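You operate a simulated robot arm through the tools that you are given. There is no shell and no other tool.

You are at the controls of a simulated two-armed robot. One attempt, no reset.

## Task
Clamp cover 56 and brush its dust off with the wash tray's cleaner.
Fine: clamp before brushing; brush back on the ledge, tray lid shut; the cover stays clamped. What is to be rubbed or washed off counts as gone when no trace of it is left.

It is judged by the outcome, as a careful person would: the job done as asked, and still so three seconds after it is handed in. It fails if anything else is knocked over, pushed out of place, dropped, spilled or broken. Lids that push on must go on centred and level and be pressed home; caps that screw on are set level and turned clockwise until they are tight.

## Robot
Two 7-joint arms with fingered hands on one trunk that stands fixed in place. Base frame: the origin is at the foot of the trunk, x ahead of it, y to its left, z up; the work surface is at about z = 0.84. Readings come in m, rad, newtons and seconds.
The left shoulder is at [0.06, 0.126, 1.322], the right one opposite. With the tool pointing down near the work surface each hand reaches from about 0.1 to 0.66 m from the base axis, measured 20 degrees to its own side. Payload 2.5 kg a hand.
The tool frame of a hand sits at the grasp point between the pads (the TCP): z along the fingers, y along the line on which they close. The tips reach 0.03 m beyond it. The gripper opens to 0.104 m. The gripper's body begins 0.035 m behind the TCP. The gripper is a hand of 5 fingers: y runs from the thumb to the fingers, the wrist lies at [-0.015, -0.104, -0.178] in the tool frame, and closing takes about 1.5 s.
Orientation is that of the tool frame in the base frame, as a unit quaternion [w, x, y, z]. With the fingers straight down and the wrist toward the robot, the tool's x, y and z point along [0, 1, 0], [1, 0, 0] and [0, 0, -1] of the base frame.

## Interface
- The arms move only by the tool nudge_tool. It takes "left_motion", "right_motion" or both (then of equal length, played together; a hand with none holds still); each is a list of rows, each a list of 7 numbers: the gripper command, from -1 (shut) to 1 (fully open), values between in proportion, then the shift along the tool's x, y, z in mm, then the turn, a rotation vector about the tool's x, y, z in rad. In form: [[gripper, dx, dy, dz, wx, wy, wz], ...]. A call has 1 to 20 rows; each row is the pose to reach, as a shift and turn from the pose commanded when the call began, along the tool's axes at that moment. Each row takes 0.2 s and may step no farther than 0.05 m and 0.15 rad from the row before; otherwise, or with a gripper value out of range, the whole call is refused. Where a pose cannot be reached the arm comes as near as it can. A force on the tool above 40 N (or 10 N above the force at the start of the call, whichever is more), or a blocked arm, ends the call early, and 0.2 s more pass. Each finger travels about 0.153 m/s and halts on what it meets, pressing with about 31 N; the grip force reading is that of the motor and also rises with nothing between the fingers. The clock runs only during rows and for 0.2 s after the last one: add rows that repeat a pose to give the fingers time. The reply holds the time, the measured pose of the TCP, the force on the tool along the base axes, the opening and the grip force, in the units named above and with some noise, with the torque about the TCP (base axes, N m) and any sound that the robot's microphone picked up.
- Cameras (640 x 400 px; columns grow to the right, rows downward): "scene" is now at [0.1097, -0.0327, 1.5101]; the picture's right is [-0.45, -0.89, 0.00], its down [-0.68, 0.34, -0.65] and it looks along [0.58, -0.29, -0.76] (base axes); focal length 332 px, centre (320, 200). "left" rides on the left gripper at [-0.08, -0.078, -0.141] in its tool frame; the picture's right is [-0.78, -0.30, 0.56], its down [0.54, -0.78, 0.33] and it looks along [0.33, 0.56, 0.76] (tool axes); focal length 247 px, centre (320, 200). "right" rides on the right gripper at [0.08, -0.078, -0.141] in its tool frame; the picture's right is [-0.78, 0.30, -0.56], its down [-0.53, -0.78, 0.33] and it looks along [-0.33, 0.56, 0.76] (tool axes); focal length 247 px, centre (320, 200). There is no depth. A picture from a camera that has moved, and an enlarged one, comes with that camera's place and axes in the base frame and with its lens.
- grab_frame(camera): a new picture of that camera. The clock stands still meanwhile.
- lift_body(by): slides the trunk up (or, below 0, down) by that many m; the arms and the scene camera ride with it, the base frame stays. It gives what a move gives, with no picture.
- preshape(shape, hand): the hand has 5 fingers and takes this shape, open, in about a second: jaw (thumb against the fingers, like two jaws); tri (thumb and two fingers); tip (a fingertip pinch); poke (one finger out to press); point (the index stretched); flat (the hand flat); cup (the hand cupped); fist (a fist). The gripper value then closes the fingers along that shape, each until it touches; the sizes above hold for jaw. It gives what a move gives, with no picture.
- head_to(pan, tilt): turns the head with the scene camera to pan (to the left, within 1.501 rad either way) and tilt (down, from -0.506 to 1.204), counted from straight ahead of the robot. It gives what a move gives.
- enlarge(camera, box): a new picture of the part [left, top, right, bottom] of that camera's present view, enlarged. The clock stands still meanwhile.
- job_done(): hands the job in; it is judged then, once.

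Nothing tells you positions but the pictures and the camera data. Unless the task says otherwise, let go and move clear before handing in.

The tools are called after "Emit:" by a JSON object that holds its "name" and its "arguments". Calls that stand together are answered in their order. nudge_tool: Moves the arms, as the interface text tells. Its arguments: {"type":"object","properties":{"left_motion":{"type":"array","items":{"type":"array","items":{"type":"number"}}},"right_motion":{"type":"array","items":{"type":"array","items":{"type":"number"}}}},"required":[]} The other tools are called the same way: lift_body (by) slides the trunk up or down; preshape (shape, hand) gives the hand a shape; head_to (pan, tilt) turns the head that bears the scene camera; grab_frame (camera) takes a picture; enlarge (camera, box) takes an enlarged picture of a part of a camera's view; job_done () hands the job in.

At the start:

```text
time: 0.0
left_tool_pos: [0.531, -0.0162, 1.2224]
left_orientation: [0.0, 0.706, 0.708, 0.0]
left_force: [0.0, 0.5, 0.2]
left_moment: [0.0, -0.01, -0.02]
left_width: 0.1035
left_gripper_force: 0.1
left_shape: jaw
right_tool_pos: [0.2964, -0.2102, 1.0986]
right_orientation: [-0.167, 0.637, 0.734, 0.166]
right_force: [-0.3, -0.1, 0.7]
right_moment: [-0.02, -0.03, 0.02]
right_width: 0.1036
right_gripper_force: 0.1
right_shape: jaw
trunk travel left (down, up): [-0.717, 0.223]
head pan, tilt: [-0.466, 0.869]
```

scene: 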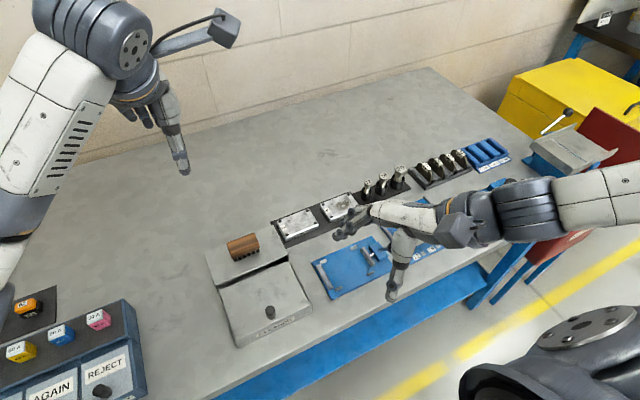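
right: 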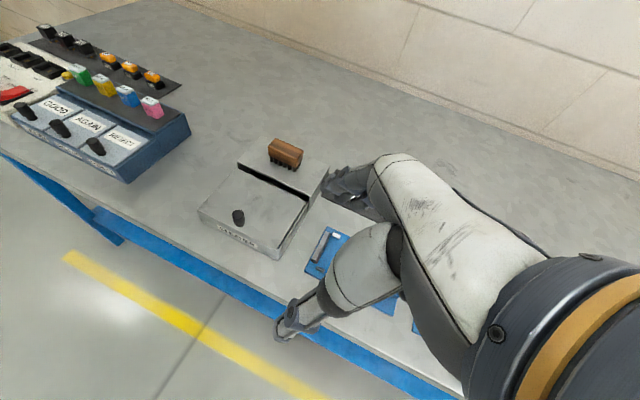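
left: 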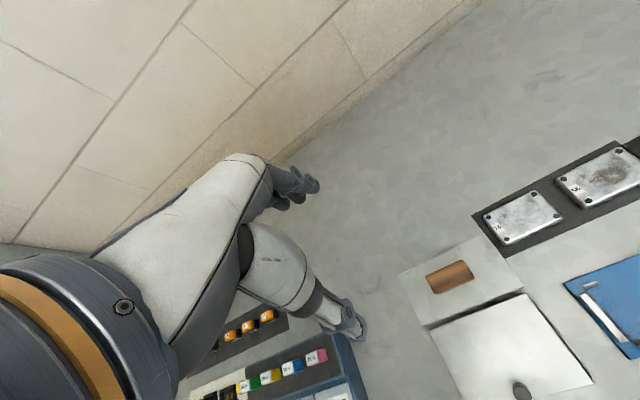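

I see a bench with a wash tray (grey box with a lid and a brush on its ledge), two covers on a dark strip, and a blue clamp fixture in front. I'll look closer before moving anything.

Emit:
{"name": "enlarge", "arguments": {"camera": "scene", "box": [190, 170, 350, 350]}}

Emit:
{"name": "enlarge", "arguments": {"camera": "scene", "box": [300, 170, 460, 300]}}

Emit:
{"name": "enlarge", "arguments": {"camera": "left", "box": [400, 120, 640, 400]}}

```text
2.22 times, centred on (270, 260) of scene
camera zoom: at [0.1097, -0.0327, 1.5101], right [-0.45, -0.89, 0.0], down [-0.68, 0.34, -0.65], along [0.58, -0.29, -0.76], focal length 737 px, centre (431, 67)
```

zoom: 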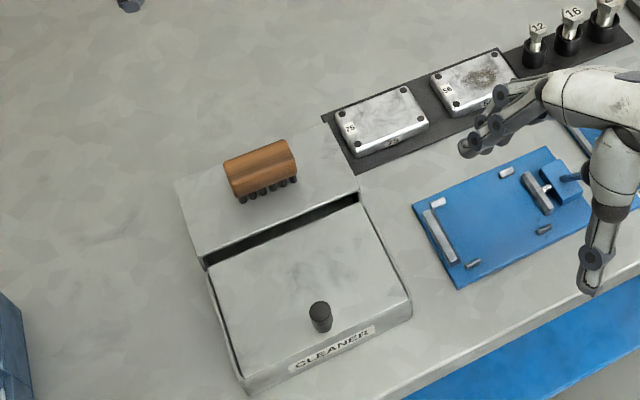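

```text
3.08 times, centred on (380, 235) of scene
camera zoom: at [0.1097, -0.0327, 1.5101], right [-0.45, -0.89, 0.0], down [-0.68, 0.34, -0.65], along [0.58, -0.29, -0.76], focal length 1020 px, centre (135, 92)
```

zoom: 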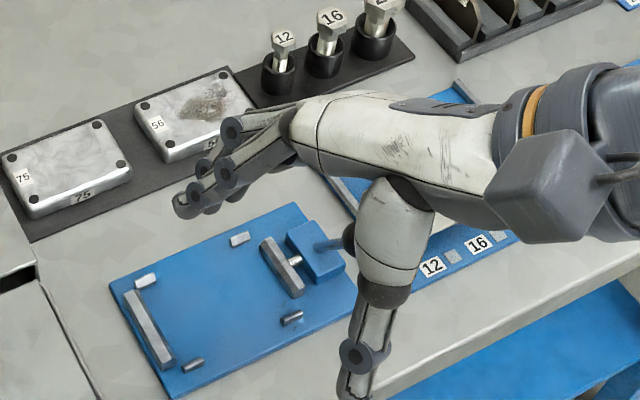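

```text
1.43 times, centred on (520, 260) of left
camera zoom: at [0.4535, -0.0964, 1.3621], right [-0.3, -0.78, -0.56], down [-0.78, 0.53, -0.33], along [0.56, 0.33, -0.76], focal length 353 px, centre (34, 114)
```

zoom: 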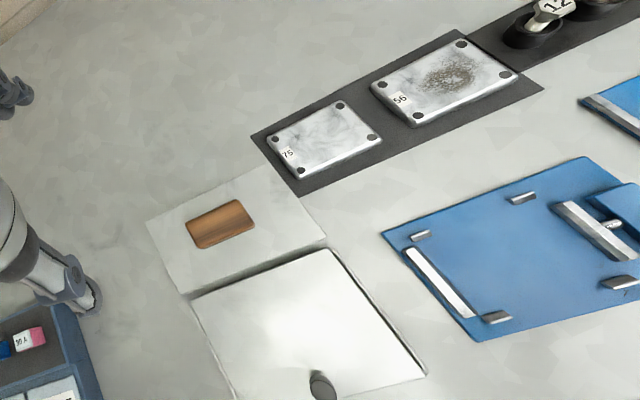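

The right hand blocks the view of the blue clamp fixture. I'll raise it, move it to the right and straighten it so the scene camera can see the fixture.

Emit:
{"name": "nudge_tool", "arguments": {"right_motion": [[1, -27.9, -4.8, -32.5, 0, -0.0952, 0.0277], [1, -55.8, -9.7, -65.0, 0, -0.1903, 0.0554], [1, -83.6, -14.5, -97.4, 0, -0.2855, 0.0832], [1, -111.5, -19.4, -129.9, 0, -0.3806, 0.1109], [1, -139.4, -24.2, -162.4, -0.0014, -0.4758, 0.1386]]}}

```text
time: 0.5
left_tool_pos: [0.5305, -0.0161, 1.2206]
left_orientation: [0.001, 0.706, 0.708, 0.0]
left_force: [0.3, -0.1, 0.7]
left_moment: [-0.05, 0.0, -0.01]
left_width: 0.1036
left_gripper_force: 0.2
left_shape: jaw
right_tool_pos: [0.2982, -0.1991, 1.1088]
right_orientation: [-0.203, 0.618, 0.731, 0.205]
right_force: [0.5, -1.1, -0.3]
right_moment: [0.01, -0.02, 0.0]
right_width: 0.1037
right_gripper_force: 0.1
right_shape: jaw
trunk travel left (down, up): [-0.717, 0.223]
head pan, tilt: [-0.466, 0.869]
stopped in row 2 (right hand): the arm was blocked; the commanded pose is now the measured one
```

The right arm was blocked almost at once, so I'll take a picture to see what is limiting it.

Emit:
{"name": "grab_frame", "arguments": {"camera": "scene"}}

Emit:
{"name": "grab_frame", "arguments": {"camera": "right"}}

```text
taken
camera scene: at [0.1097, -0.0328, 1.5101], right [-0.45, -0.89, 0.0], down [-0.68, 0.34, -0.65], along [0.58, -0.29, -0.76], focal length 332 px, centre (320, 200)
```

scene: 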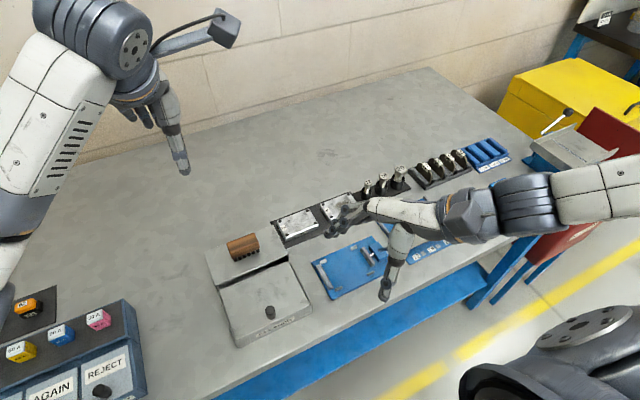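

```text
taken
camera right: at [0.2167, -0.2219, 1.2672], right [0.43, -0.9, 0.05], down [-0.7, -0.37, -0.61], along [0.57, 0.23, -0.79], focal length 247 px, centre (320, 200)
```

right: 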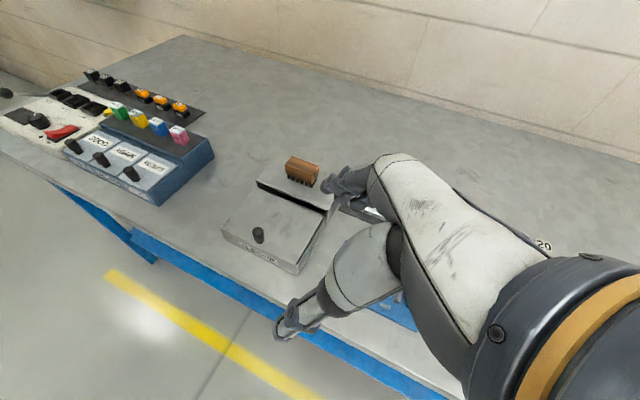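

The right elbow is well out to the side. I'll try a small pure shift first to learn which way this arm moves freely.

Emit:
{"name": "nudge_tool", "arguments": {"right_motion": [[1, 11, 1, -16.7, 0, 0, 0], [1, 22, 2, -33.3, 0, 0, 0], [1, 33, 3, -50, 0, 0, 0]]}}

```text
time: 1.2
left_tool_pos: [0.5304, -0.0167, 1.2213]
left_orientation: [0.001, 0.707, 0.707, 0.0]
left_force: [-0.7, 0.5, 0.2]
left_moment: [-0.02, -0.03, 0.0]
left_width: 0.1036
left_gripper_force: 0.1
left_shape: jaw
right_tool_pos: [0.2981, -0.1545, 1.1497]
right_orientation: [-0.266, 0.58, 0.72, 0.274]
right_force: [-0.6, 0.2, -0.5]
right_moment: [0.01, 0.02, -0.01]
right_width: 0.1037
right_gripper_force: 0.1
right_shape: jaw
trunk travel left (down, up): [-0.717, 0.223]
head pan, tilt: [-0.466, 0.869]
stopped in row 3 (right hand): the arm was blocked; the commanded pose is now the measured one
```

Moving up makes the arm tilt more, so the high pose is at its limit. I'll go forward, down and to the right while straightening the hand.

Emit:
{"name": "nudge_tool", "arguments": {"right_motion": [[1, -34, 9.5, 9.8, 0, -0.1, 0.02], [1, -68, 19, 19.5, 0, -0.2, 0.04], [1, -102, 28.5, 29.3, 0, -0.3, 0.06], [1, -136.7, 38, 39, 0, -0.4, 0.08]]}}

```text
time: 2.2
left_tool_pos: [0.5305, -0.0174, 1.2201]
left_orientation: [-0.001, 0.707, 0.708, 0.0]
left_force: [0.7, -0.2, 0.5]
left_moment: [0.0, -0.02, 0.03]
left_width: 0.1036
left_gripper_force: 0.0
left_shape: jaw
right_tool_pos: [0.3585, -0.2147, 1.031]
right_orientation: [-0.128, 0.653, 0.734, 0.139]
right_force: [-0.3, -0.3, 0.4]
right_moment: [-0.03, 0.01, 0.01]
right_width: 0.1036
right_gripper_force: 0.1
right_shape: jaw
trunk travel left (down, up): [-0.717, 0.223]
head pan, tilt: [-0.466, 0.869]
```

That worked and the arm now tracks well. I'll keep straightening the hand and shift right, to clear the fixture for the scene camera.

Emit:
{"name": "nudge_tool", "arguments": {"right_motion": [[1, -34.5, -14.1, -8.8, 0.003, -0.063, 0.019], [1, -69, -28.3, -17.7, 0.005, -0.127, 0.039], [1, -103.5, -42.4, -26.5, 0.008, -0.19, 0.058], [1, -138, -56.5, -35.3, 0.011, -0.253, 0.077], [1, -172.5, -70.7, -44.2, 0.013, -0.317, 0.096], [1, -207, -84.8, -53, 0.016, -0.38, 0.1155]]}}

Emit:
{"name": "grab_frame", "arguments": {"camera": "scene"}}

```text
time: 3.6
left_tool_pos: [0.5319, -0.016, 1.2207]
left_orientation: [0.0, 0.706, 0.708, 0.0]
left_force: [-0.7, 0.0, -0.4]
left_moment: [0.01, 0.02, 0.0]
left_width: 0.1036
left_gripper_force: 0.0
left_shape: jaw
right_tool_pos: [0.2981, -0.4346, 0.9993]
right_orientation: [0.0, 0.707, 0.707, 0.002]
right_force: [-0.2, 0.6, 0.5]
right_moment: [-0.04, 0.0, 0.0]
right_width: 0.1039
right_gripper_force: 0.0
right_shape: jaw
trunk travel left (down, up): [-0.717, 0.223]
head pan, tilt: [-0.466, 0.869]
```

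```text
taken
camera scene: at [0.1095, -0.0329, 1.5101], right [-0.45, -0.89, 0.0], down [-0.68, 0.34, -0.65], along [0.58, -0.29, -0.76], focal length 332 px, centre (320, 200)
```

scene: 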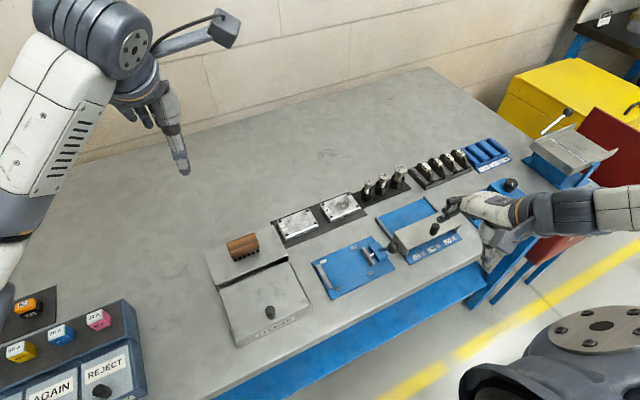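

Now the fixture is clear of the hand. I'll enlarge each item to measure it.

Emit:
{"name": "enlarge", "arguments": {"camera": "scene", "box": [300, 225, 400, 305]}}

Emit:
{"name": "enlarge", "arguments": {"camera": "scene", "box": [265, 180, 375, 250]}}

Emit:
{"name": "enlarge", "arguments": {"camera": "scene", "box": [195, 220, 325, 350]}}

Emit:
{"name": "enlarge", "arguments": {"camera": "scene", "box": [360, 130, 540, 280]}}

```text
5.00 times, centred on (350, 265) of scene
camera zoom: at [0.1095, -0.0329, 1.5101], right [-0.45, -0.89, 0.0], down [-0.68, 0.34, -0.65], along [0.58, -0.29, -0.76], focal length 1657 px, centre (170, -125)
```

zoom: 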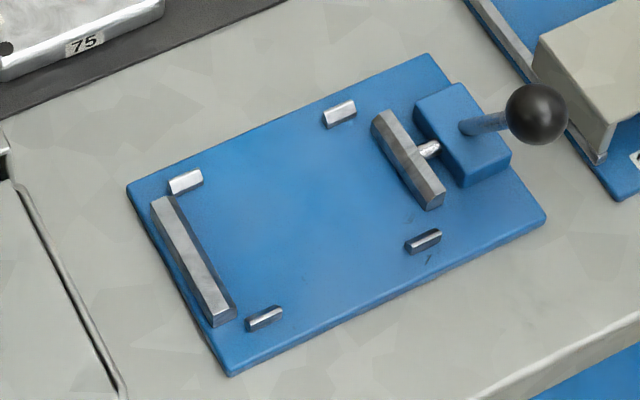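

```text
5.71 times, centred on (320, 215) of scene
camera zoom: at [0.1095, -0.0329, 1.5101], right [-0.45, -0.89, 0.0], down [-0.68, 0.34, -0.65], along [0.58, -0.29, -0.76], focal length 1894 px, centre (320, 114)
```

zoom: 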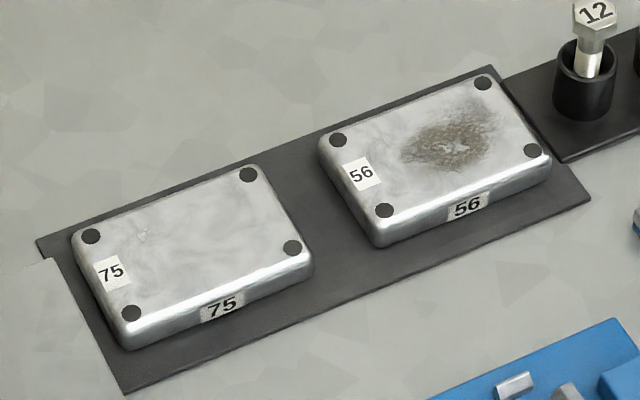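

```text
3.08 times, centred on (260, 285) of scene
camera zoom: at [0.1095, -0.0329, 1.5101], right [-0.45, -0.89, 0.0], down [-0.68, 0.34, -0.65], along [0.58, -0.29, -0.76], focal length 1020 px, centre (505, -62)
```

zoom: 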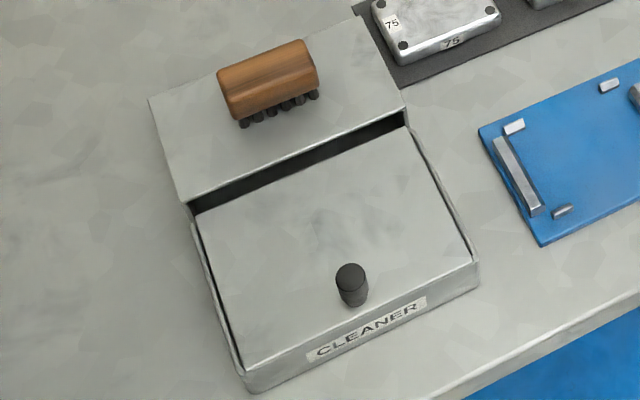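

```text
2.67 times, centred on (450, 205) of scene
camera zoom: at [0.1095, -0.0329, 1.5101], right [-0.45, -0.89, 0.0], down [-0.68, 0.34, -0.65], along [0.58, -0.29, -0.76], focal length 884 px, centre (-27, 187)
```

zoom: 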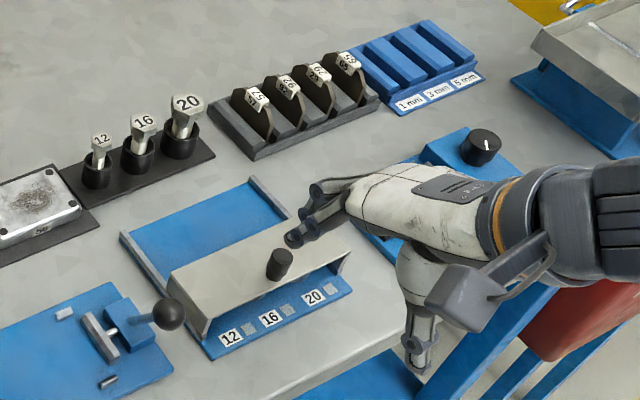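

The cover 56 lies long side along y near (0.56, -0.318), and the fixture is centred near (0.403, -0.26) with a ball lever on its right side. I'll check the wrist camera views for a second angle on the lever.

Emit:
{"name": "grab_frame", "arguments": {"camera": "right"}}

Emit:
{"name": "grab_frame", "arguments": {"camera": "left"}}

```text
taken
camera right: at [0.2201, -0.3552, 1.14], right [0.3, -0.78, 0.56], down [-0.78, -0.54, -0.34], along [0.56, -0.33, -0.76], focal length 247 px, centre (320, 200)
```

right: 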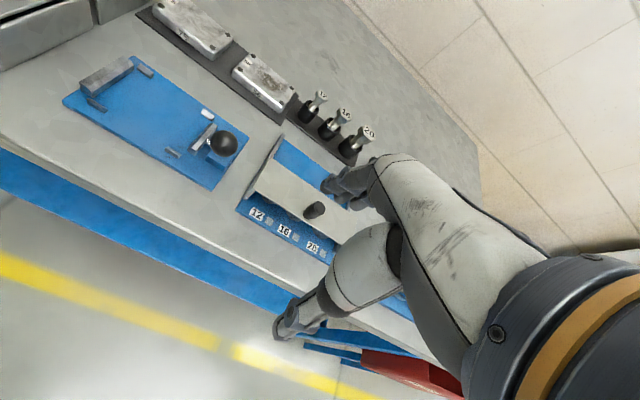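

```text
taken
camera left: at [0.4534, -0.0966, 1.3621], right [-0.3, -0.78, -0.56], down [-0.78, 0.53, -0.33], along [0.56, 0.33, -0.76], focal length 247 px, centre (320, 200)
```

left: 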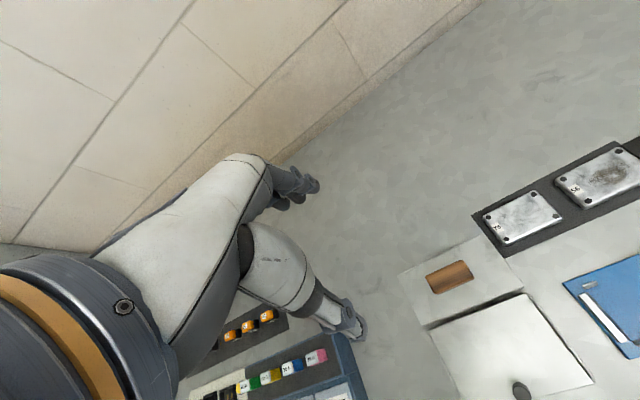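

The right wrist camera sees the fixture from another side. I'll enlarge it to locate the lever ball in depth.

Emit:
{"name": "enlarge", "arguments": {"camera": "right", "box": [140, 90, 260, 200]}}

Emit:
{"name": "enlarge", "arguments": {"camera": "right", "box": [50, 40, 250, 200]}}

Emit:
{"name": "enlarge", "arguments": {"camera": "right", "box": [140, 0, 300, 120]}}

```text
3.64 times, centred on (200, 145) of right
camera zoom: at [0.2201, -0.3552, 1.14], right [0.3, -0.78, 0.56], down [-0.78, -0.54, -0.34], along [0.56, -0.33, -0.76], focal length 898 px, centre (756, 400)
```

zoom: 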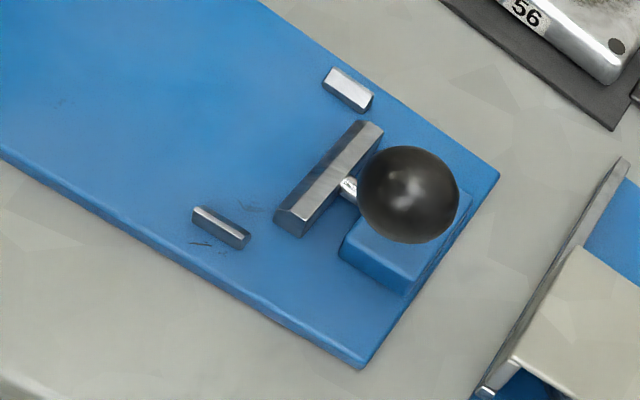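

```text
2.50 times, centred on (150, 120) of right
camera zoom: at [0.2201, -0.3552, 1.14], right [0.3, -0.78, 0.56], down [-0.78, -0.54, -0.34], along [0.56, -0.33, -0.76], focal length 617 px, centre (745, 400)
```

zoom: 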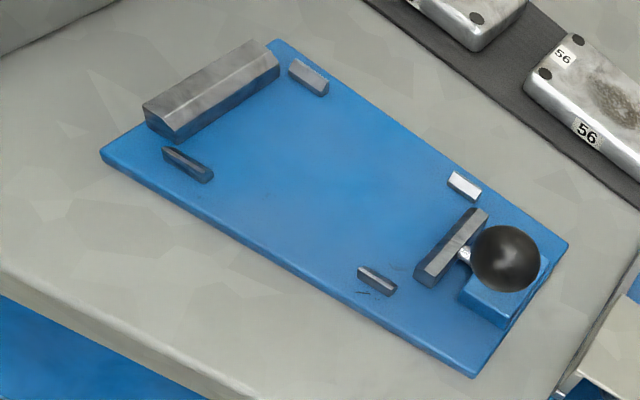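

```text
3.33 times, centred on (220, 60) of right
camera zoom: at [0.2201, -0.3552, 1.14], right [0.3, -0.78, 0.56], down [-0.78, -0.54, -0.34], along [0.56, -0.33, -0.76], focal length 823 px, centre (653, 667)
```

zoom: 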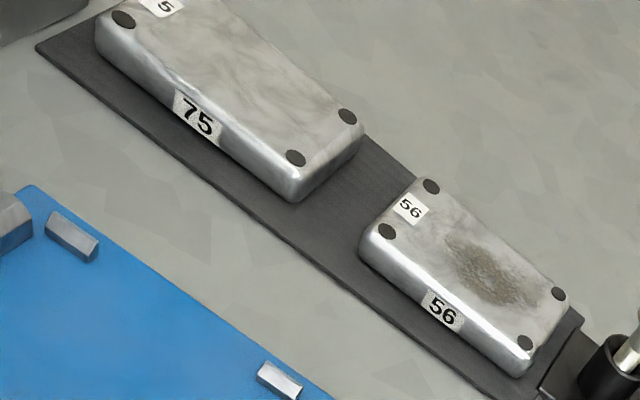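

The lever ball is at about (0.369, -0.332, 0.924), so the lever stands up from the block and leans toward the robot. Next I'll look closely at the tray lid and brush.

Emit:
{"name": "enlarge", "arguments": {"camera": "scene", "box": [200, 255, 320, 350]}}

Emit:
{"name": "enlarge", "arguments": {"camera": "scene", "box": [205, 225, 295, 285]}}

Emit:
{"name": "enlarge", "arguments": {"camera": "left", "box": [390, 230, 600, 400]}}

Emit:
{"name": "enlarge", "arguments": {"camera": "scene", "box": [350, 230, 410, 280]}}

```text
4.21 times, centred on (260, 302) of scene
camera zoom: at [0.1095, -0.0329, 1.5101], right [-0.45, -0.89, 0.0], down [-0.68, 0.34, -0.65], along [0.58, -0.29, -0.76], focal length 1396 px, centre (573, -232)
```

zoom: 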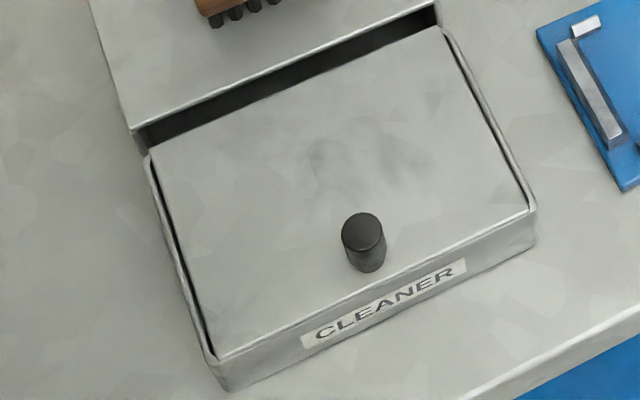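

```text
6.67 times, centred on (250, 255) of scene
camera zoom: at [0.1095, -0.0329, 1.5101], right [-0.45, -0.89, 0.0], down [-0.68, 0.34, -0.65], along [0.58, -0.29, -0.76], focal length 2210 px, centre (787, -167)
```

zoom: 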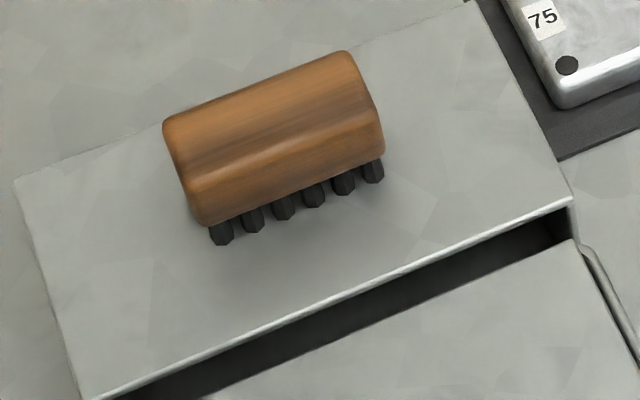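

```text
2.35 times, centred on (495, 315) of left
camera zoom: at [0.4534, -0.0966, 1.3621], right [-0.3, -0.78, -0.56], down [-0.78, 0.53, -0.33], along [0.56, 0.33, -0.76], focal length 581 px, centre (-92, -71)
```

zoom: 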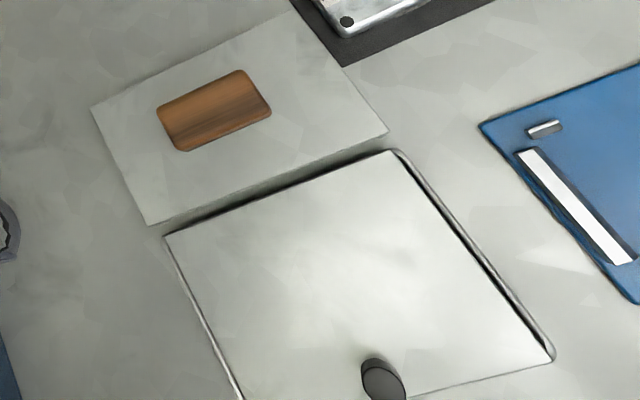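

```text
8.00 times, centred on (380, 255) of scene
camera zoom: at [0.1095, -0.0329, 1.5101], right [-0.45, -0.89, 0.0], down [-0.68, 0.34, -0.65], along [0.58, -0.29, -0.76], focal length 2652 px, centre (-160, -240)
```

zoom: 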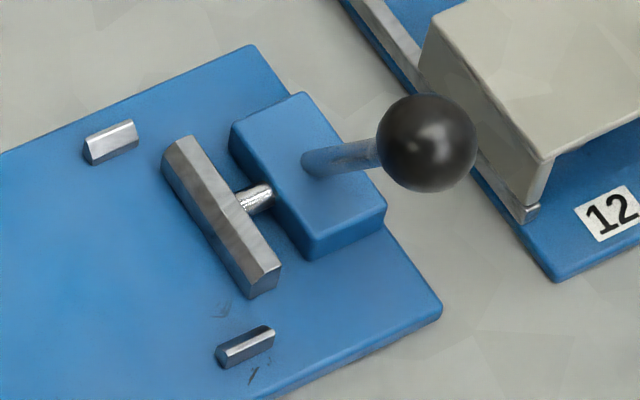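

The tray lid (x 0.35–0.46, y -0.13–0.02, z about 0.885) looks hinged at the back, and the brush stands on its bristles at about (0.514, -0.065). I'll check how wide the fingers spread before approaching the cover.

Emit:
{"name": "enlarge", "arguments": {"camera": "scene", "box": [420, 170, 560, 285]}}

Emit:
{"name": "enlarge", "arguments": {"camera": "right", "box": [240, 130, 440, 350]}}

Emit:
{"name": "enlarge", "arguments": {"camera": "scene", "box": [0, 0, 250, 190]}}

```text
3.48 times, centred on (490, 228) of scene
camera zoom: at [0.1095, -0.0329, 1.5101], right [-0.45, -0.89, 0.0], down [-0.68, 0.34, -0.65], along [0.58, -0.29, -0.76], focal length 1153 px, centre (-271, 104)
```

zoom: 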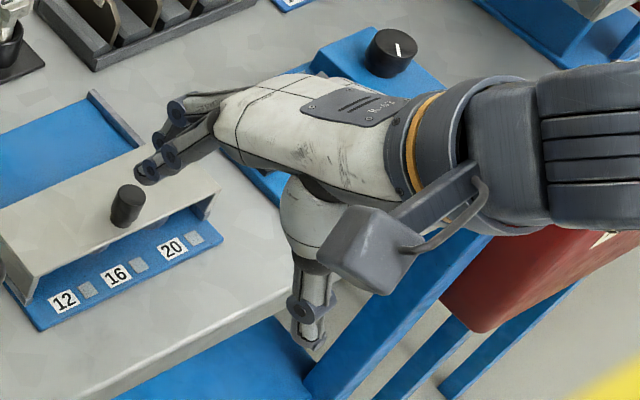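

```text
1.82 times, centred on (340, 240) of right
camera zoom: at [0.2201, -0.3552, 1.14], right [0.3, -0.78, 0.56], down [-0.78, -0.54, -0.34], along [0.56, -0.33, -0.76], focal length 449 px, centre (284, 127)
```

zoom: 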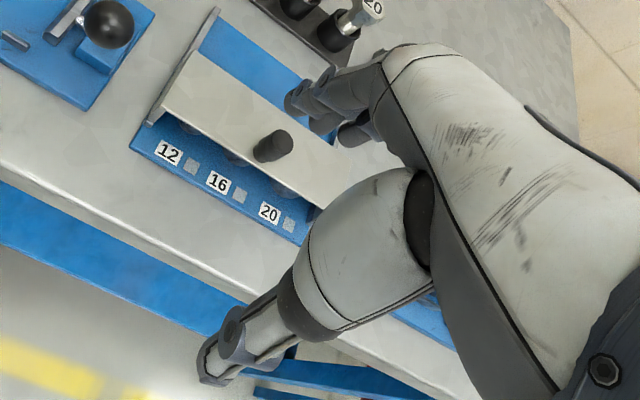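

```text
2.11 times, centred on (125, 95) of scene
camera zoom: at [0.1095, -0.0329, 1.5101], right [-0.45, -0.89, 0.0], down [-0.68, 0.34, -0.65], along [0.58, -0.29, -0.76], focal length 698 px, centre (730, 421)
```

zoom: 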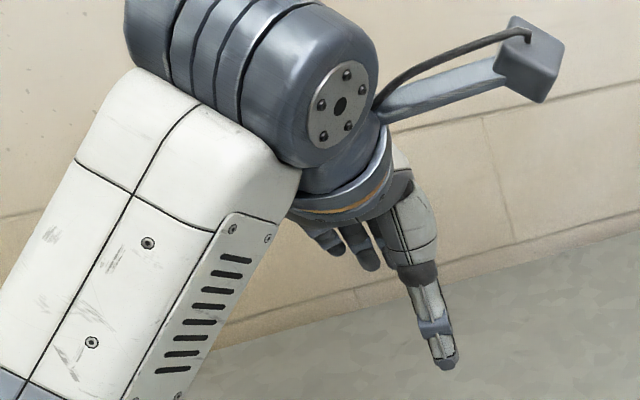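

The hand has several fingers on the far side, possibly spreading toward -y. I'll move the right hand high above cover 56 and check clearances there.

Emit:
{"name": "nudge_tool", "arguments": {"right_motion": [[1, 18, 37, 0, 0, 0, 0], [1, 36, 74, 0, 0, 0, 0], [1, 54, 111, 0, 0, 0, 0], [1, 72, 148, 0, 0, 0, 0], [1, 90, 185, 0, 0, 0, 0], [1, 108, 222, 0, 0, 0, 0], [1, 125, 259, 0, 0, 0, 0], [1, 125, 259, 0, 0, 0, 0]]}}

Emit:
{"name": "grab_frame", "arguments": {"camera": "scene"}}

Emit:
{"name": "grab_frame", "arguments": {"camera": "right"}}

```text
time: 5.4
left_tool_pos: [0.5309, -0.0175, 1.2205]
left_orientation: [0.0, 0.707, 0.708, 0.0]
left_force: [0.6, 0.2, -0.5]
left_moment: [-0.03, -0.03, 0.02]
left_width: 0.1037
left_gripper_force: 0.0
left_shape: jaw
right_tool_pos: [0.5578, -0.3099, 1.0024]
right_orientation: [0.0, 0.706, 0.708, 0.001]
right_force: [0.1, 0.3, 0.2]
right_moment: [0.02, -0.02, 0.0]
right_width: 0.1038
right_gripper_force: 0.1
right_shape: jaw
trunk travel left (down, up): [-0.717, 0.223]
head pan, tilt: [-0.466, 0.869]
```

```text
taken
camera scene: at [0.1092, -0.033, 1.5102], right [-0.45, -0.89, 0.0], down [-0.68, 0.34, -0.65], along [0.58, -0.29, -0.76], focal length 332 px, centre (320, 200)
```

scene: 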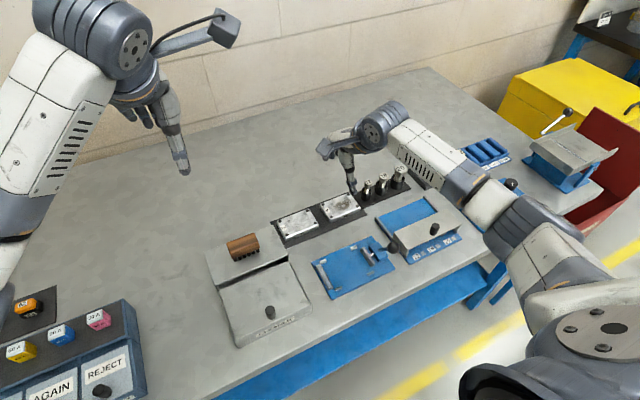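

```text
taken
camera right: at [0.4808, -0.2313, 1.1436], right [0.3, -0.78, 0.56], down [-0.78, -0.54, -0.34], along [0.56, -0.33, -0.76], focal length 247 px, centre (320, 200)
```

right: 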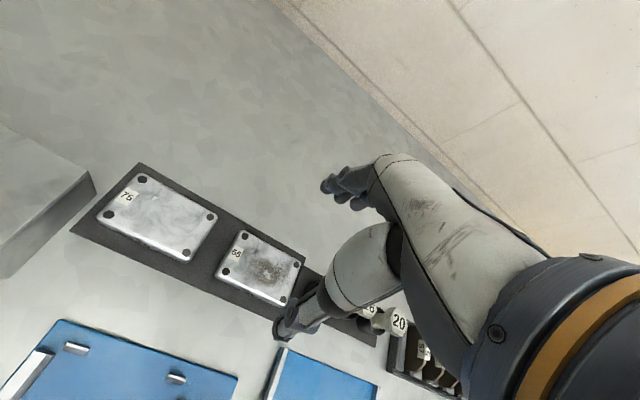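

Emit:
{"name": "enlarge", "arguments": {"camera": "scene", "box": [310, 110, 430, 215]}}

Emit:
{"name": "enlarge", "arguments": {"camera": "right", "box": [200, 140, 420, 360]}}

Emit:
{"name": "enlarge", "arguments": {"camera": "right", "box": [200, 210, 340, 320]}}

```text
3.81 times, centred on (370, 162) of scene
camera zoom: at [0.1092, -0.033, 1.5102], right [-0.45, -0.89, 0.0], down [-0.68, 0.34, -0.65], along [0.58, -0.29, -0.76], focal length 1263 px, centre (130, 343)
```

zoom: 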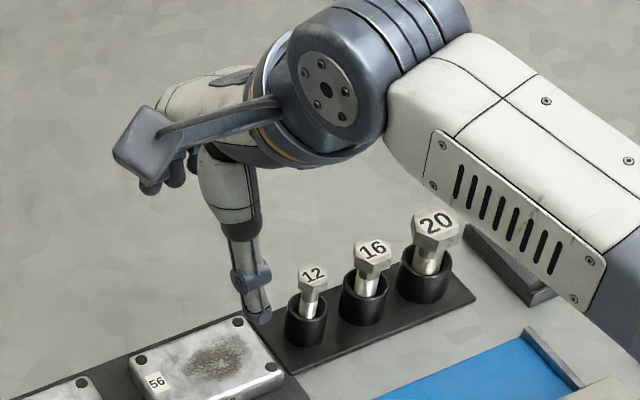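

```text
1.82 times, centred on (310, 250) of right
camera zoom: at [0.4808, -0.2313, 1.1436], right [0.3, -0.78, 0.56], down [-0.78, -0.54, -0.34], along [0.56, -0.33, -0.76], focal length 449 px, centre (338, 109)
```

zoom: 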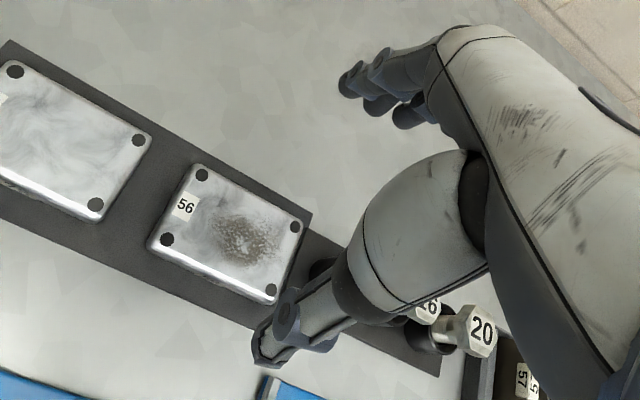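

```text
3.64 times, centred on (270, 265) of right
camera zoom: at [0.4808, -0.2313, 1.1436], right [0.3, -0.78, 0.56], down [-0.78, -0.54, -0.34], along [0.56, -0.33, -0.76], focal length 898 px, centre (502, -36)
```

zoom: 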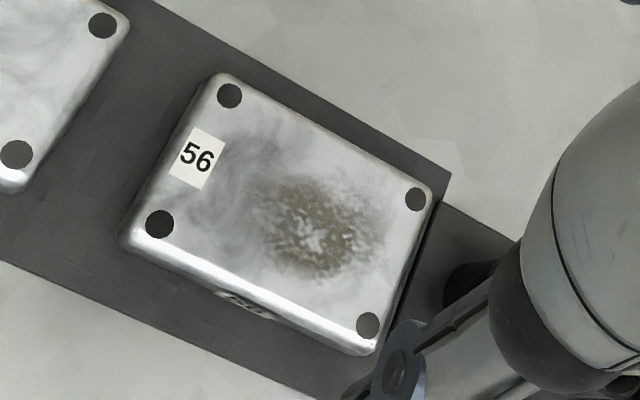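

The other fingers spread about 0.02 m apart toward -y, which could foul the fixture's guide pins. I'll try the fingertip-pinch shape up here and see whether it's slimmer.

Emit:
{"name": "preshape", "arguments": {"shape": "tip", "hand": "right"}}

Emit:
{"name": "enlarge", "arguments": {"camera": "right", "box": [200, 140, 420, 360]}}

Emit:
{"name": "enlarge", "arguments": {"camera": "scene", "box": [310, 110, 430, 215]}}

```text
time: 6.3
left_tool_pos: [0.5314, -0.0163, 1.2203]
left_orientation: [0.0, 0.706, 0.708, 0.0]
left_force: [-0.2, -0.1, 0.2]
left_moment: [0.0, -0.03, 0.01]
left_width: 0.1035
left_gripper_force: 0.1
left_shape: jaw
right_tool_pos: [0.5574, -0.3107, 1.0013]
right_orientation: [0.0, 0.707, 0.708, 0.001]
right_force: [0.2, -0.9, -0.4]
right_moment: [0.02, 0.01, -0.02]
right_width: 0.1039
right_gripper_force: 0.0
right_shape: tip
trunk travel left (down, up): [-0.717, 0.223]
head pan, tilt: [-0.466, 0.869]
```

```text
1.82 times, centred on (310, 250) of right
camera zoom: at [0.4807, -0.2315, 1.1434], right [0.3, -0.78, 0.56], down [-0.78, -0.53, -0.34], along [0.56, -0.33, -0.76], focal length 449 px, centre (338, 109)
```

zoom: 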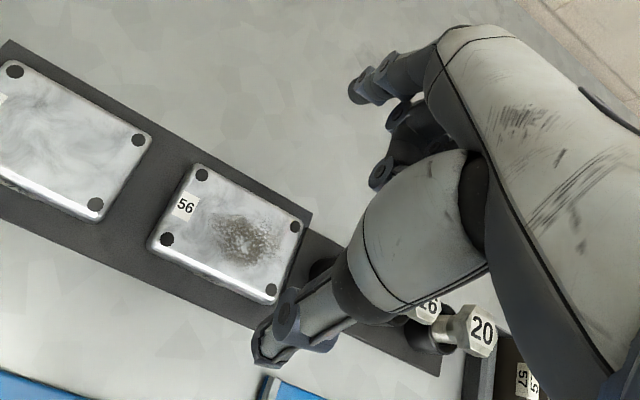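

```text
3.81 times, centred on (370, 162) of scene
camera zoom: at [0.1097, -0.0327, 1.5101], right [-0.45, -0.89, 0.0], down [-0.68, 0.34, -0.65], along [0.58, -0.29, -0.76], focal length 1263 px, centre (130, 343)
```

zoom: 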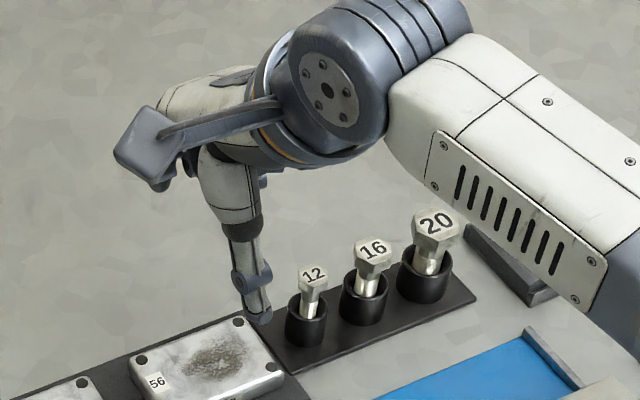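

Tip shape curls the spare fingers away. I'll compare with the three-finger shape, which should hold the cover more steadily.

Emit:
{"name": "preshape", "arguments": {"shape": "tri", "hand": "right"}}

Emit:
{"name": "enlarge", "arguments": {"camera": "right", "box": [200, 140, 420, 360]}}

Emit:
{"name": "enlarge", "arguments": {"camera": "scene", "box": [310, 110, 430, 215]}}

```text
time: 7.2
left_tool_pos: [0.5319, -0.0167, 1.2203]
left_orientation: [0.0, 0.707, 0.707, 0.0]
left_force: [-0.7, 0.0, 0.2]
left_moment: [0.01, -0.01, -0.03]
left_width: 0.1036
left_gripper_force: 0.0
left_shape: jaw
right_tool_pos: [0.5583, -0.3118, 1.0022]
right_orientation: [0.001, 0.707, 0.707, 0.002]
right_force: [-0.8, -0.6, 0.4]
right_moment: [0.01, 0.01, -0.01]
right_width: 0.1038
right_gripper_force: 0.2
right_shape: tri
trunk travel left (down, up): [-0.717, 0.223]
head pan, tilt: [-0.466, 0.869]
```

```text
1.82 times, centred on (310, 250) of right
camera zoom: at [0.4808, -0.2315, 1.1434], right [0.3, -0.78, 0.56], down [-0.78, -0.53, -0.34], along [0.56, -0.33, -0.76], focal length 449 px, centre (338, 109)
```

zoom: 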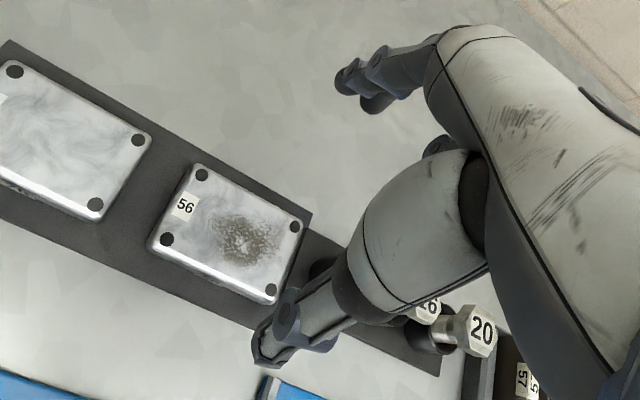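

```text
3.81 times, centred on (370, 162) of scene
camera zoom: at [0.1097, -0.0327, 1.5101], right [-0.45, -0.89, 0.0], down [-0.68, 0.34, -0.65], along [0.58, -0.29, -0.76], focal length 1263 px, centre (130, 343)
```

zoom: 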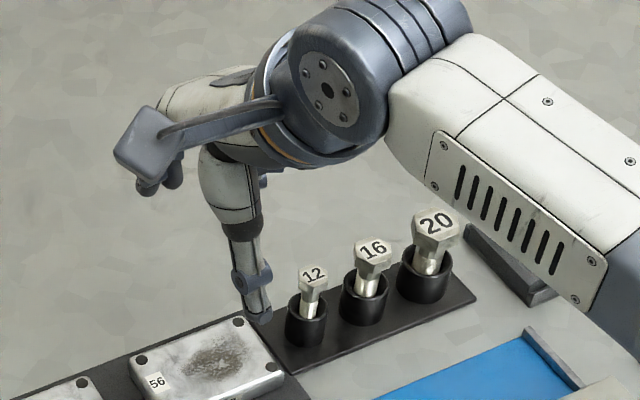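

The three-finger shape keeps only index and middle out, which fits between the guide pins. I'll grasp slightly left of the cover's centre, to keep the curled fingers away from bolt 12, and first descend part way.

Emit:
{"name": "nudge_tool", "arguments": {"right_motion": [[1, 9, 0, 30, 0, 0, 0], [1, 9, 0, 60, 0, 0, 0], [1, 9, 0, 85, 0, 0, 0], [1, 9, 0, 85, 0, 0, 0]]}}

Emit:
{"name": "enlarge", "arguments": {"camera": "right", "box": [200, 140, 420, 360]}}

Emit:
{"name": "enlarge", "arguments": {"camera": "scene", "box": [310, 130, 430, 235]}}

```text
time: 8.2
left_tool_pos: [0.5307, -0.0162, 1.2201]
left_orientation: [0.0, 0.706, 0.708, 0.0]
left_force: [-0.1, 0.3, -0.2]
left_moment: [0.01, -0.04, 0.0]
left_width: 0.1038
left_gripper_force: 0.0
left_shape: jaw
right_tool_pos: [0.5585, -0.3005, 0.9148]
right_orientation: [0.0, 0.707, 0.707, 0.002]
right_force: [-0.1, -0.2, 0.7]
right_moment: [-0.02, -0.03, -0.03]
right_width: 0.1035
right_gripper_force: 0.1
right_shape: tri
trunk travel left (down, up): [-0.717, 0.223]
head pan, tilt: [-0.466, 0.869]
```

```text
1.82 times, centred on (310, 250) of right
camera zoom: at [0.4813, -0.2214, 1.0571], right [0.3, -0.78, 0.56], down [-0.78, -0.54, -0.34], along [0.56, -0.33, -0.76], focal length 449 px, centre (338, 109)
```

zoom: 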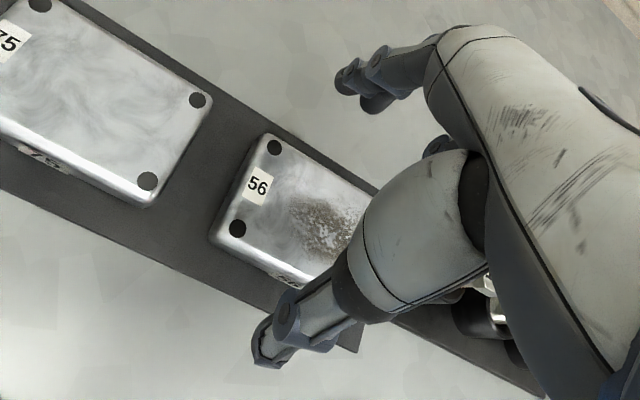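

```text
3.81 times, centred on (370, 182) of scene
camera zoom: at [0.1095, -0.0327, 1.5101], right [-0.45, -0.89, 0.0], down [-0.68, 0.34, -0.65], along [0.58, -0.29, -0.76], focal length 1263 px, centre (130, 267)
```

zoom: 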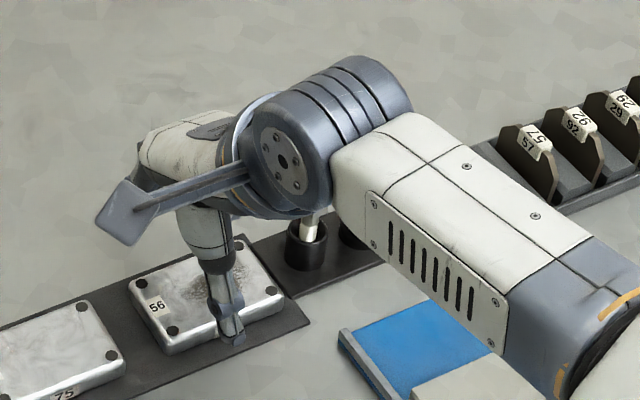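

Clearance to bolt 12 looks fine from here. I'll lower further in two small steps to grasp height and check again.

Emit:
{"name": "nudge_tool", "arguments": {"right_motion": [[1, -1, 0, 10, 0, 0, 0], [1, -2, 0, 20, 0, 0, 0], [1, -2, 0, 20, 0, 0, 0]]}}

Emit:
{"name": "enlarge", "arguments": {"camera": "right", "box": [200, 140, 440, 380]}}

Emit:
{"name": "enlarge", "arguments": {"camera": "scene", "box": [315, 160, 415, 235]}}

```text
time: 9.0
left_tool_pos: [0.5309, -0.0158, 1.2209]
left_orientation: [0.0, 0.706, 0.708, 0.0]
left_force: [0.1, -0.3, -0.9]
left_moment: [0.0, -0.03, 0.03]
left_width: 0.1037
left_gripper_force: 0.1
left_shape: jaw
right_tool_pos: [0.5584, -0.3033, 0.8957]
right_orientation: [0.0, 0.707, 0.707, 0.002]
right_force: [0.0, 0.2, -0.3]
right_moment: [0.03, -0.01, 0.0]
right_width: 0.1038
right_gripper_force: 0.0
right_shape: tri
trunk travel left (down, up): [-0.717, 0.223]
head pan, tilt: [-0.466, 0.869]
```

```text
1.67 times, centred on (320, 260) of right
camera zoom: at [0.4814, -0.2233, 1.0367], right [0.29, -0.78, 0.56], down [-0.78, -0.53, -0.34], along [0.56, -0.33, -0.76], focal length 412 px, centre (320, 100)
```

zoom: 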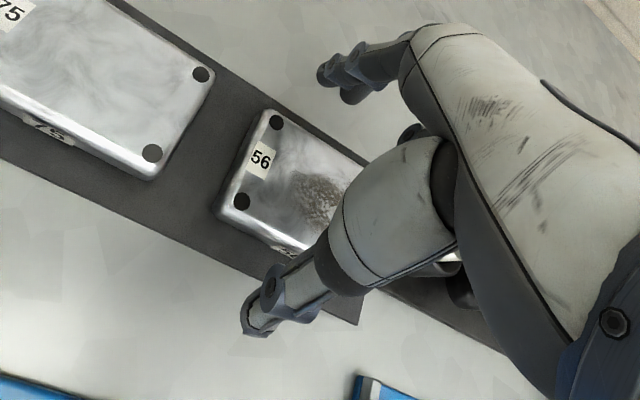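

```text
5.33 times, centred on (365, 198) of scene
camera zoom: at [0.1096, -0.0327, 1.5101], right [-0.45, -0.89, 0.0], down [-0.68, 0.34, -0.65], along [0.58, -0.29, -0.76], focal length 1768 px, centre (80, 213)
```

zoom: 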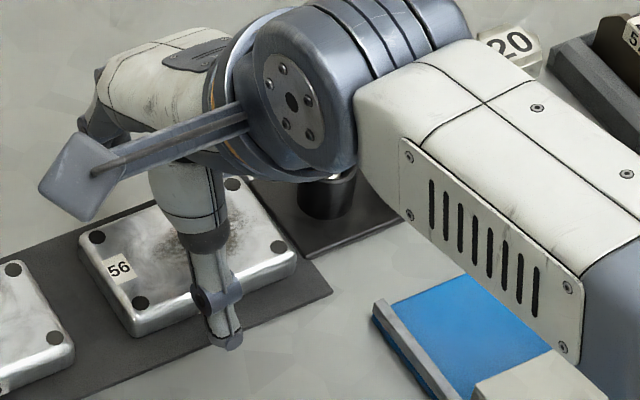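

Emit:
{"name": "nudge_tool", "arguments": {"right_motion": [[1, 0, 0, 8, 0, 0, 0], [1, 0, 0, 14, 0, 0, 0], [1, 0, 0, 14, 0, 0, 0]]}}

Emit:
{"name": "enlarge", "arguments": {"camera": "right", "box": [200, 140, 440, 380]}}

```text
time: 9.8
left_tool_pos: [0.5306, -0.0168, 1.2203]
left_orientation: [0.0, 0.706, 0.708, 0.0]
left_force: [-0.6, 0.0, 0.2]
left_moment: [0.03, 0.01, -0.03]
left_width: 0.1037
left_gripper_force: 0.2
left_shape: jaw
right_tool_pos: [0.5591, -0.3034, 0.8816]
right_orientation: [0.001, 0.706, 0.708, 0.001]
right_force: [0.2, 0.3, 0.2]
right_moment: [0.01, 0.01, 0.01]
right_width: 0.104
right_gripper_force: 0.1
right_shape: tri
trunk travel left (down, up): [-0.717, 0.223]
head pan, tilt: [-0.466, 0.869]
```

```text
1.67 times, centred on (320, 260) of right
camera zoom: at [0.4805, -0.223, 1.0226], right [0.3, -0.78, 0.56], down [-0.78, -0.53, -0.34], along [0.56, -0.33, -0.76], focal length 412 px, centre (320, 100)
```

zoom: 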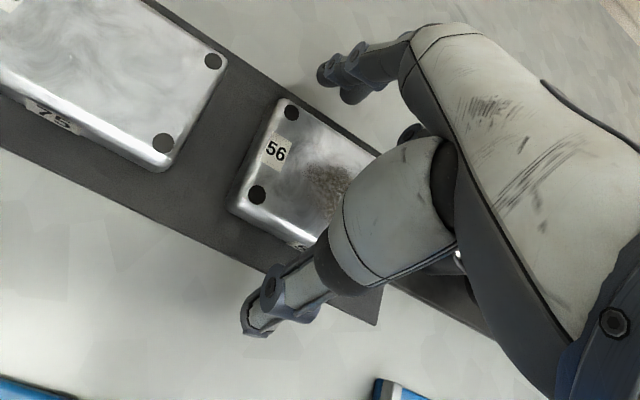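

No contact so far and the fingers straddle the cover. I'll close the grip.

Emit:
{"name": "nudge_tool", "arguments": {"right_motion": [[0.4, 0, 0, 0, 0, 0, 0], [0.2, 0, 0, 0, 0, 0, 0], [0.0, 0, 0, 0, 0, 0, 0], [-0.3, 0, 0, 0, 0, 0, 0], [-1, 0, 0, 0, 0, 0, 0], [-1, 0, 0, 0, 0, 0, 0], [-1, 0, 0, 0, 0, 0, 0], [-1, 0, 0, 0, 0, 0, 0]]}}

Emit:
{"name": "enlarge", "arguments": {"camera": "right", "box": [200, 140, 440, 380]}}

Emit:
{"name": "enlarge", "arguments": {"camera": "scene", "box": [315, 160, 415, 235]}}

```text
time: 11.6
left_tool_pos: [0.5317, -0.0154, 1.2206]
left_orientation: [-0.001, 0.706, 0.708, 0.0]
left_force: [0.1, 0.5, -0.5]
left_moment: [-0.01, -0.02, -0.02]
left_width: 0.1036
left_gripper_force: 0.0
left_shape: jaw
right_tool_pos: [0.5563, -0.3027, 0.8806]
right_orientation: [0.0, 0.706, 0.708, 0.001]
right_force: [-0.3, -0.4, -0.4]
right_moment: [-0.02, 0.05, 0.03]
right_width: 0.0533
right_gripper_force: 31.4
right_shape: tri
trunk travel left (down, up): [-0.717, 0.223]
head pan, tilt: [-0.466, 0.869]
```

```text
1.67 times, centred on (320, 260) of right
camera zoom: at [0.4806, -0.223, 1.0227], right [0.3, -0.78, 0.56], down [-0.78, -0.53, -0.34], along [0.56, -0.33, -0.76], focal length 412 px, centre (320, 100)
```

zoom: 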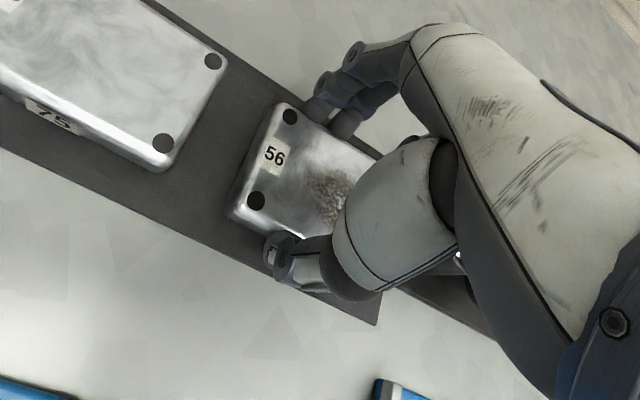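

```text
5.33 times, centred on (365, 198) of scene
camera zoom: at [0.1098, -0.0328, 1.5101], right [-0.45, -0.89, 0.0], down [-0.68, 0.34, -0.65], along [0.58, -0.29, -0.76], focal length 1768 px, centre (80, 213)
```

zoom: 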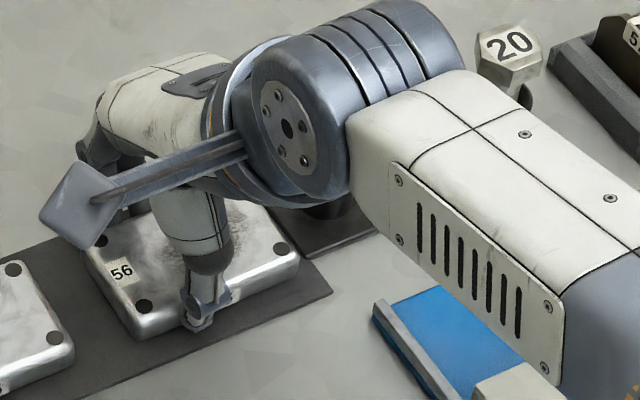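

The cover is gripped: the width reads 53 mm and the force 31 N. I'll lift slowly and check that it comes along level.

Emit:
{"name": "nudge_tool", "arguments": {"right_motion": [[-1, 0, 0, -8, 0, 0, 0], [-1, 0, 0, -20, 0, 0, 0], [-1, 0, 0, -40, 0, 0, 0], [-1, 0, 0, -65, 0, 0, 0], [-1, 0, 0, -90, 0, 0, 0], [-1, 0, 0, -90, 0, 0, 0]]}}

Emit:
{"name": "enlarge", "arguments": {"camera": "right", "box": [200, 140, 440, 380]}}

Emit:
{"name": "enlarge", "arguments": {"camera": "scene", "box": [310, 130, 430, 235]}}

```text
time: 13.0
left_tool_pos: [0.5315, -0.015, 1.2202]
left_orientation: [-0.001, 0.707, 0.708, -0.001]
left_force: [0.3, 0.1, -0.5]
left_moment: [-0.02, -0.02, -0.02]
left_width: 0.1036
left_gripper_force: 0.1
left_shape: jaw
right_tool_pos: [0.5566, -0.3018, 0.9708]
right_orientation: [0.0, 0.708, 0.706, 0.001]
right_force: [0.3, -0.7, -1.5]
right_moment: [0.07, -0.02, 0.0]
right_width: 0.0535
right_gripper_force: 31.0
right_shape: tri
trunk travel left (down, up): [-0.717, 0.223]
head pan, tilt: [-0.466, 0.869]
```

```text
1.67 times, centred on (320, 260) of right
camera zoom: at [0.479, -0.2225, 1.1122], right [0.3, -0.78, 0.56], down [-0.78, -0.53, -0.34], along [0.56, -0.33, -0.76], focal length 412 px, centre (320, 100)
```

zoom: 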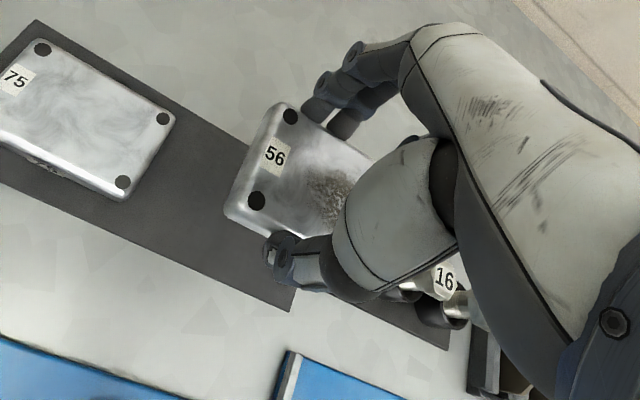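

```text
3.81 times, centred on (370, 182) of scene
camera zoom: at [0.11, -0.0329, 1.5101], right [-0.45, -0.89, 0.0], down [-0.68, 0.34, -0.65], along [0.58, -0.29, -0.76], focal length 1263 px, centre (130, 267)
```

zoom: 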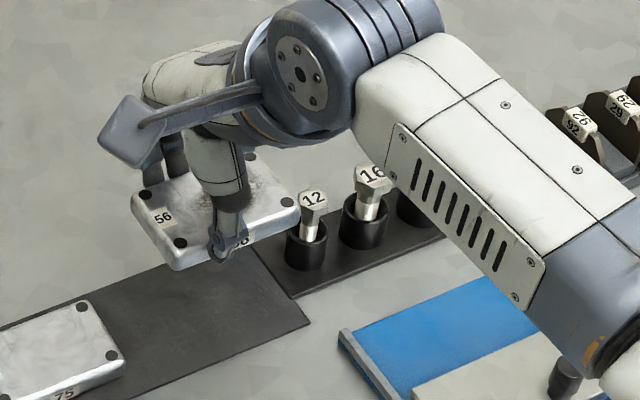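

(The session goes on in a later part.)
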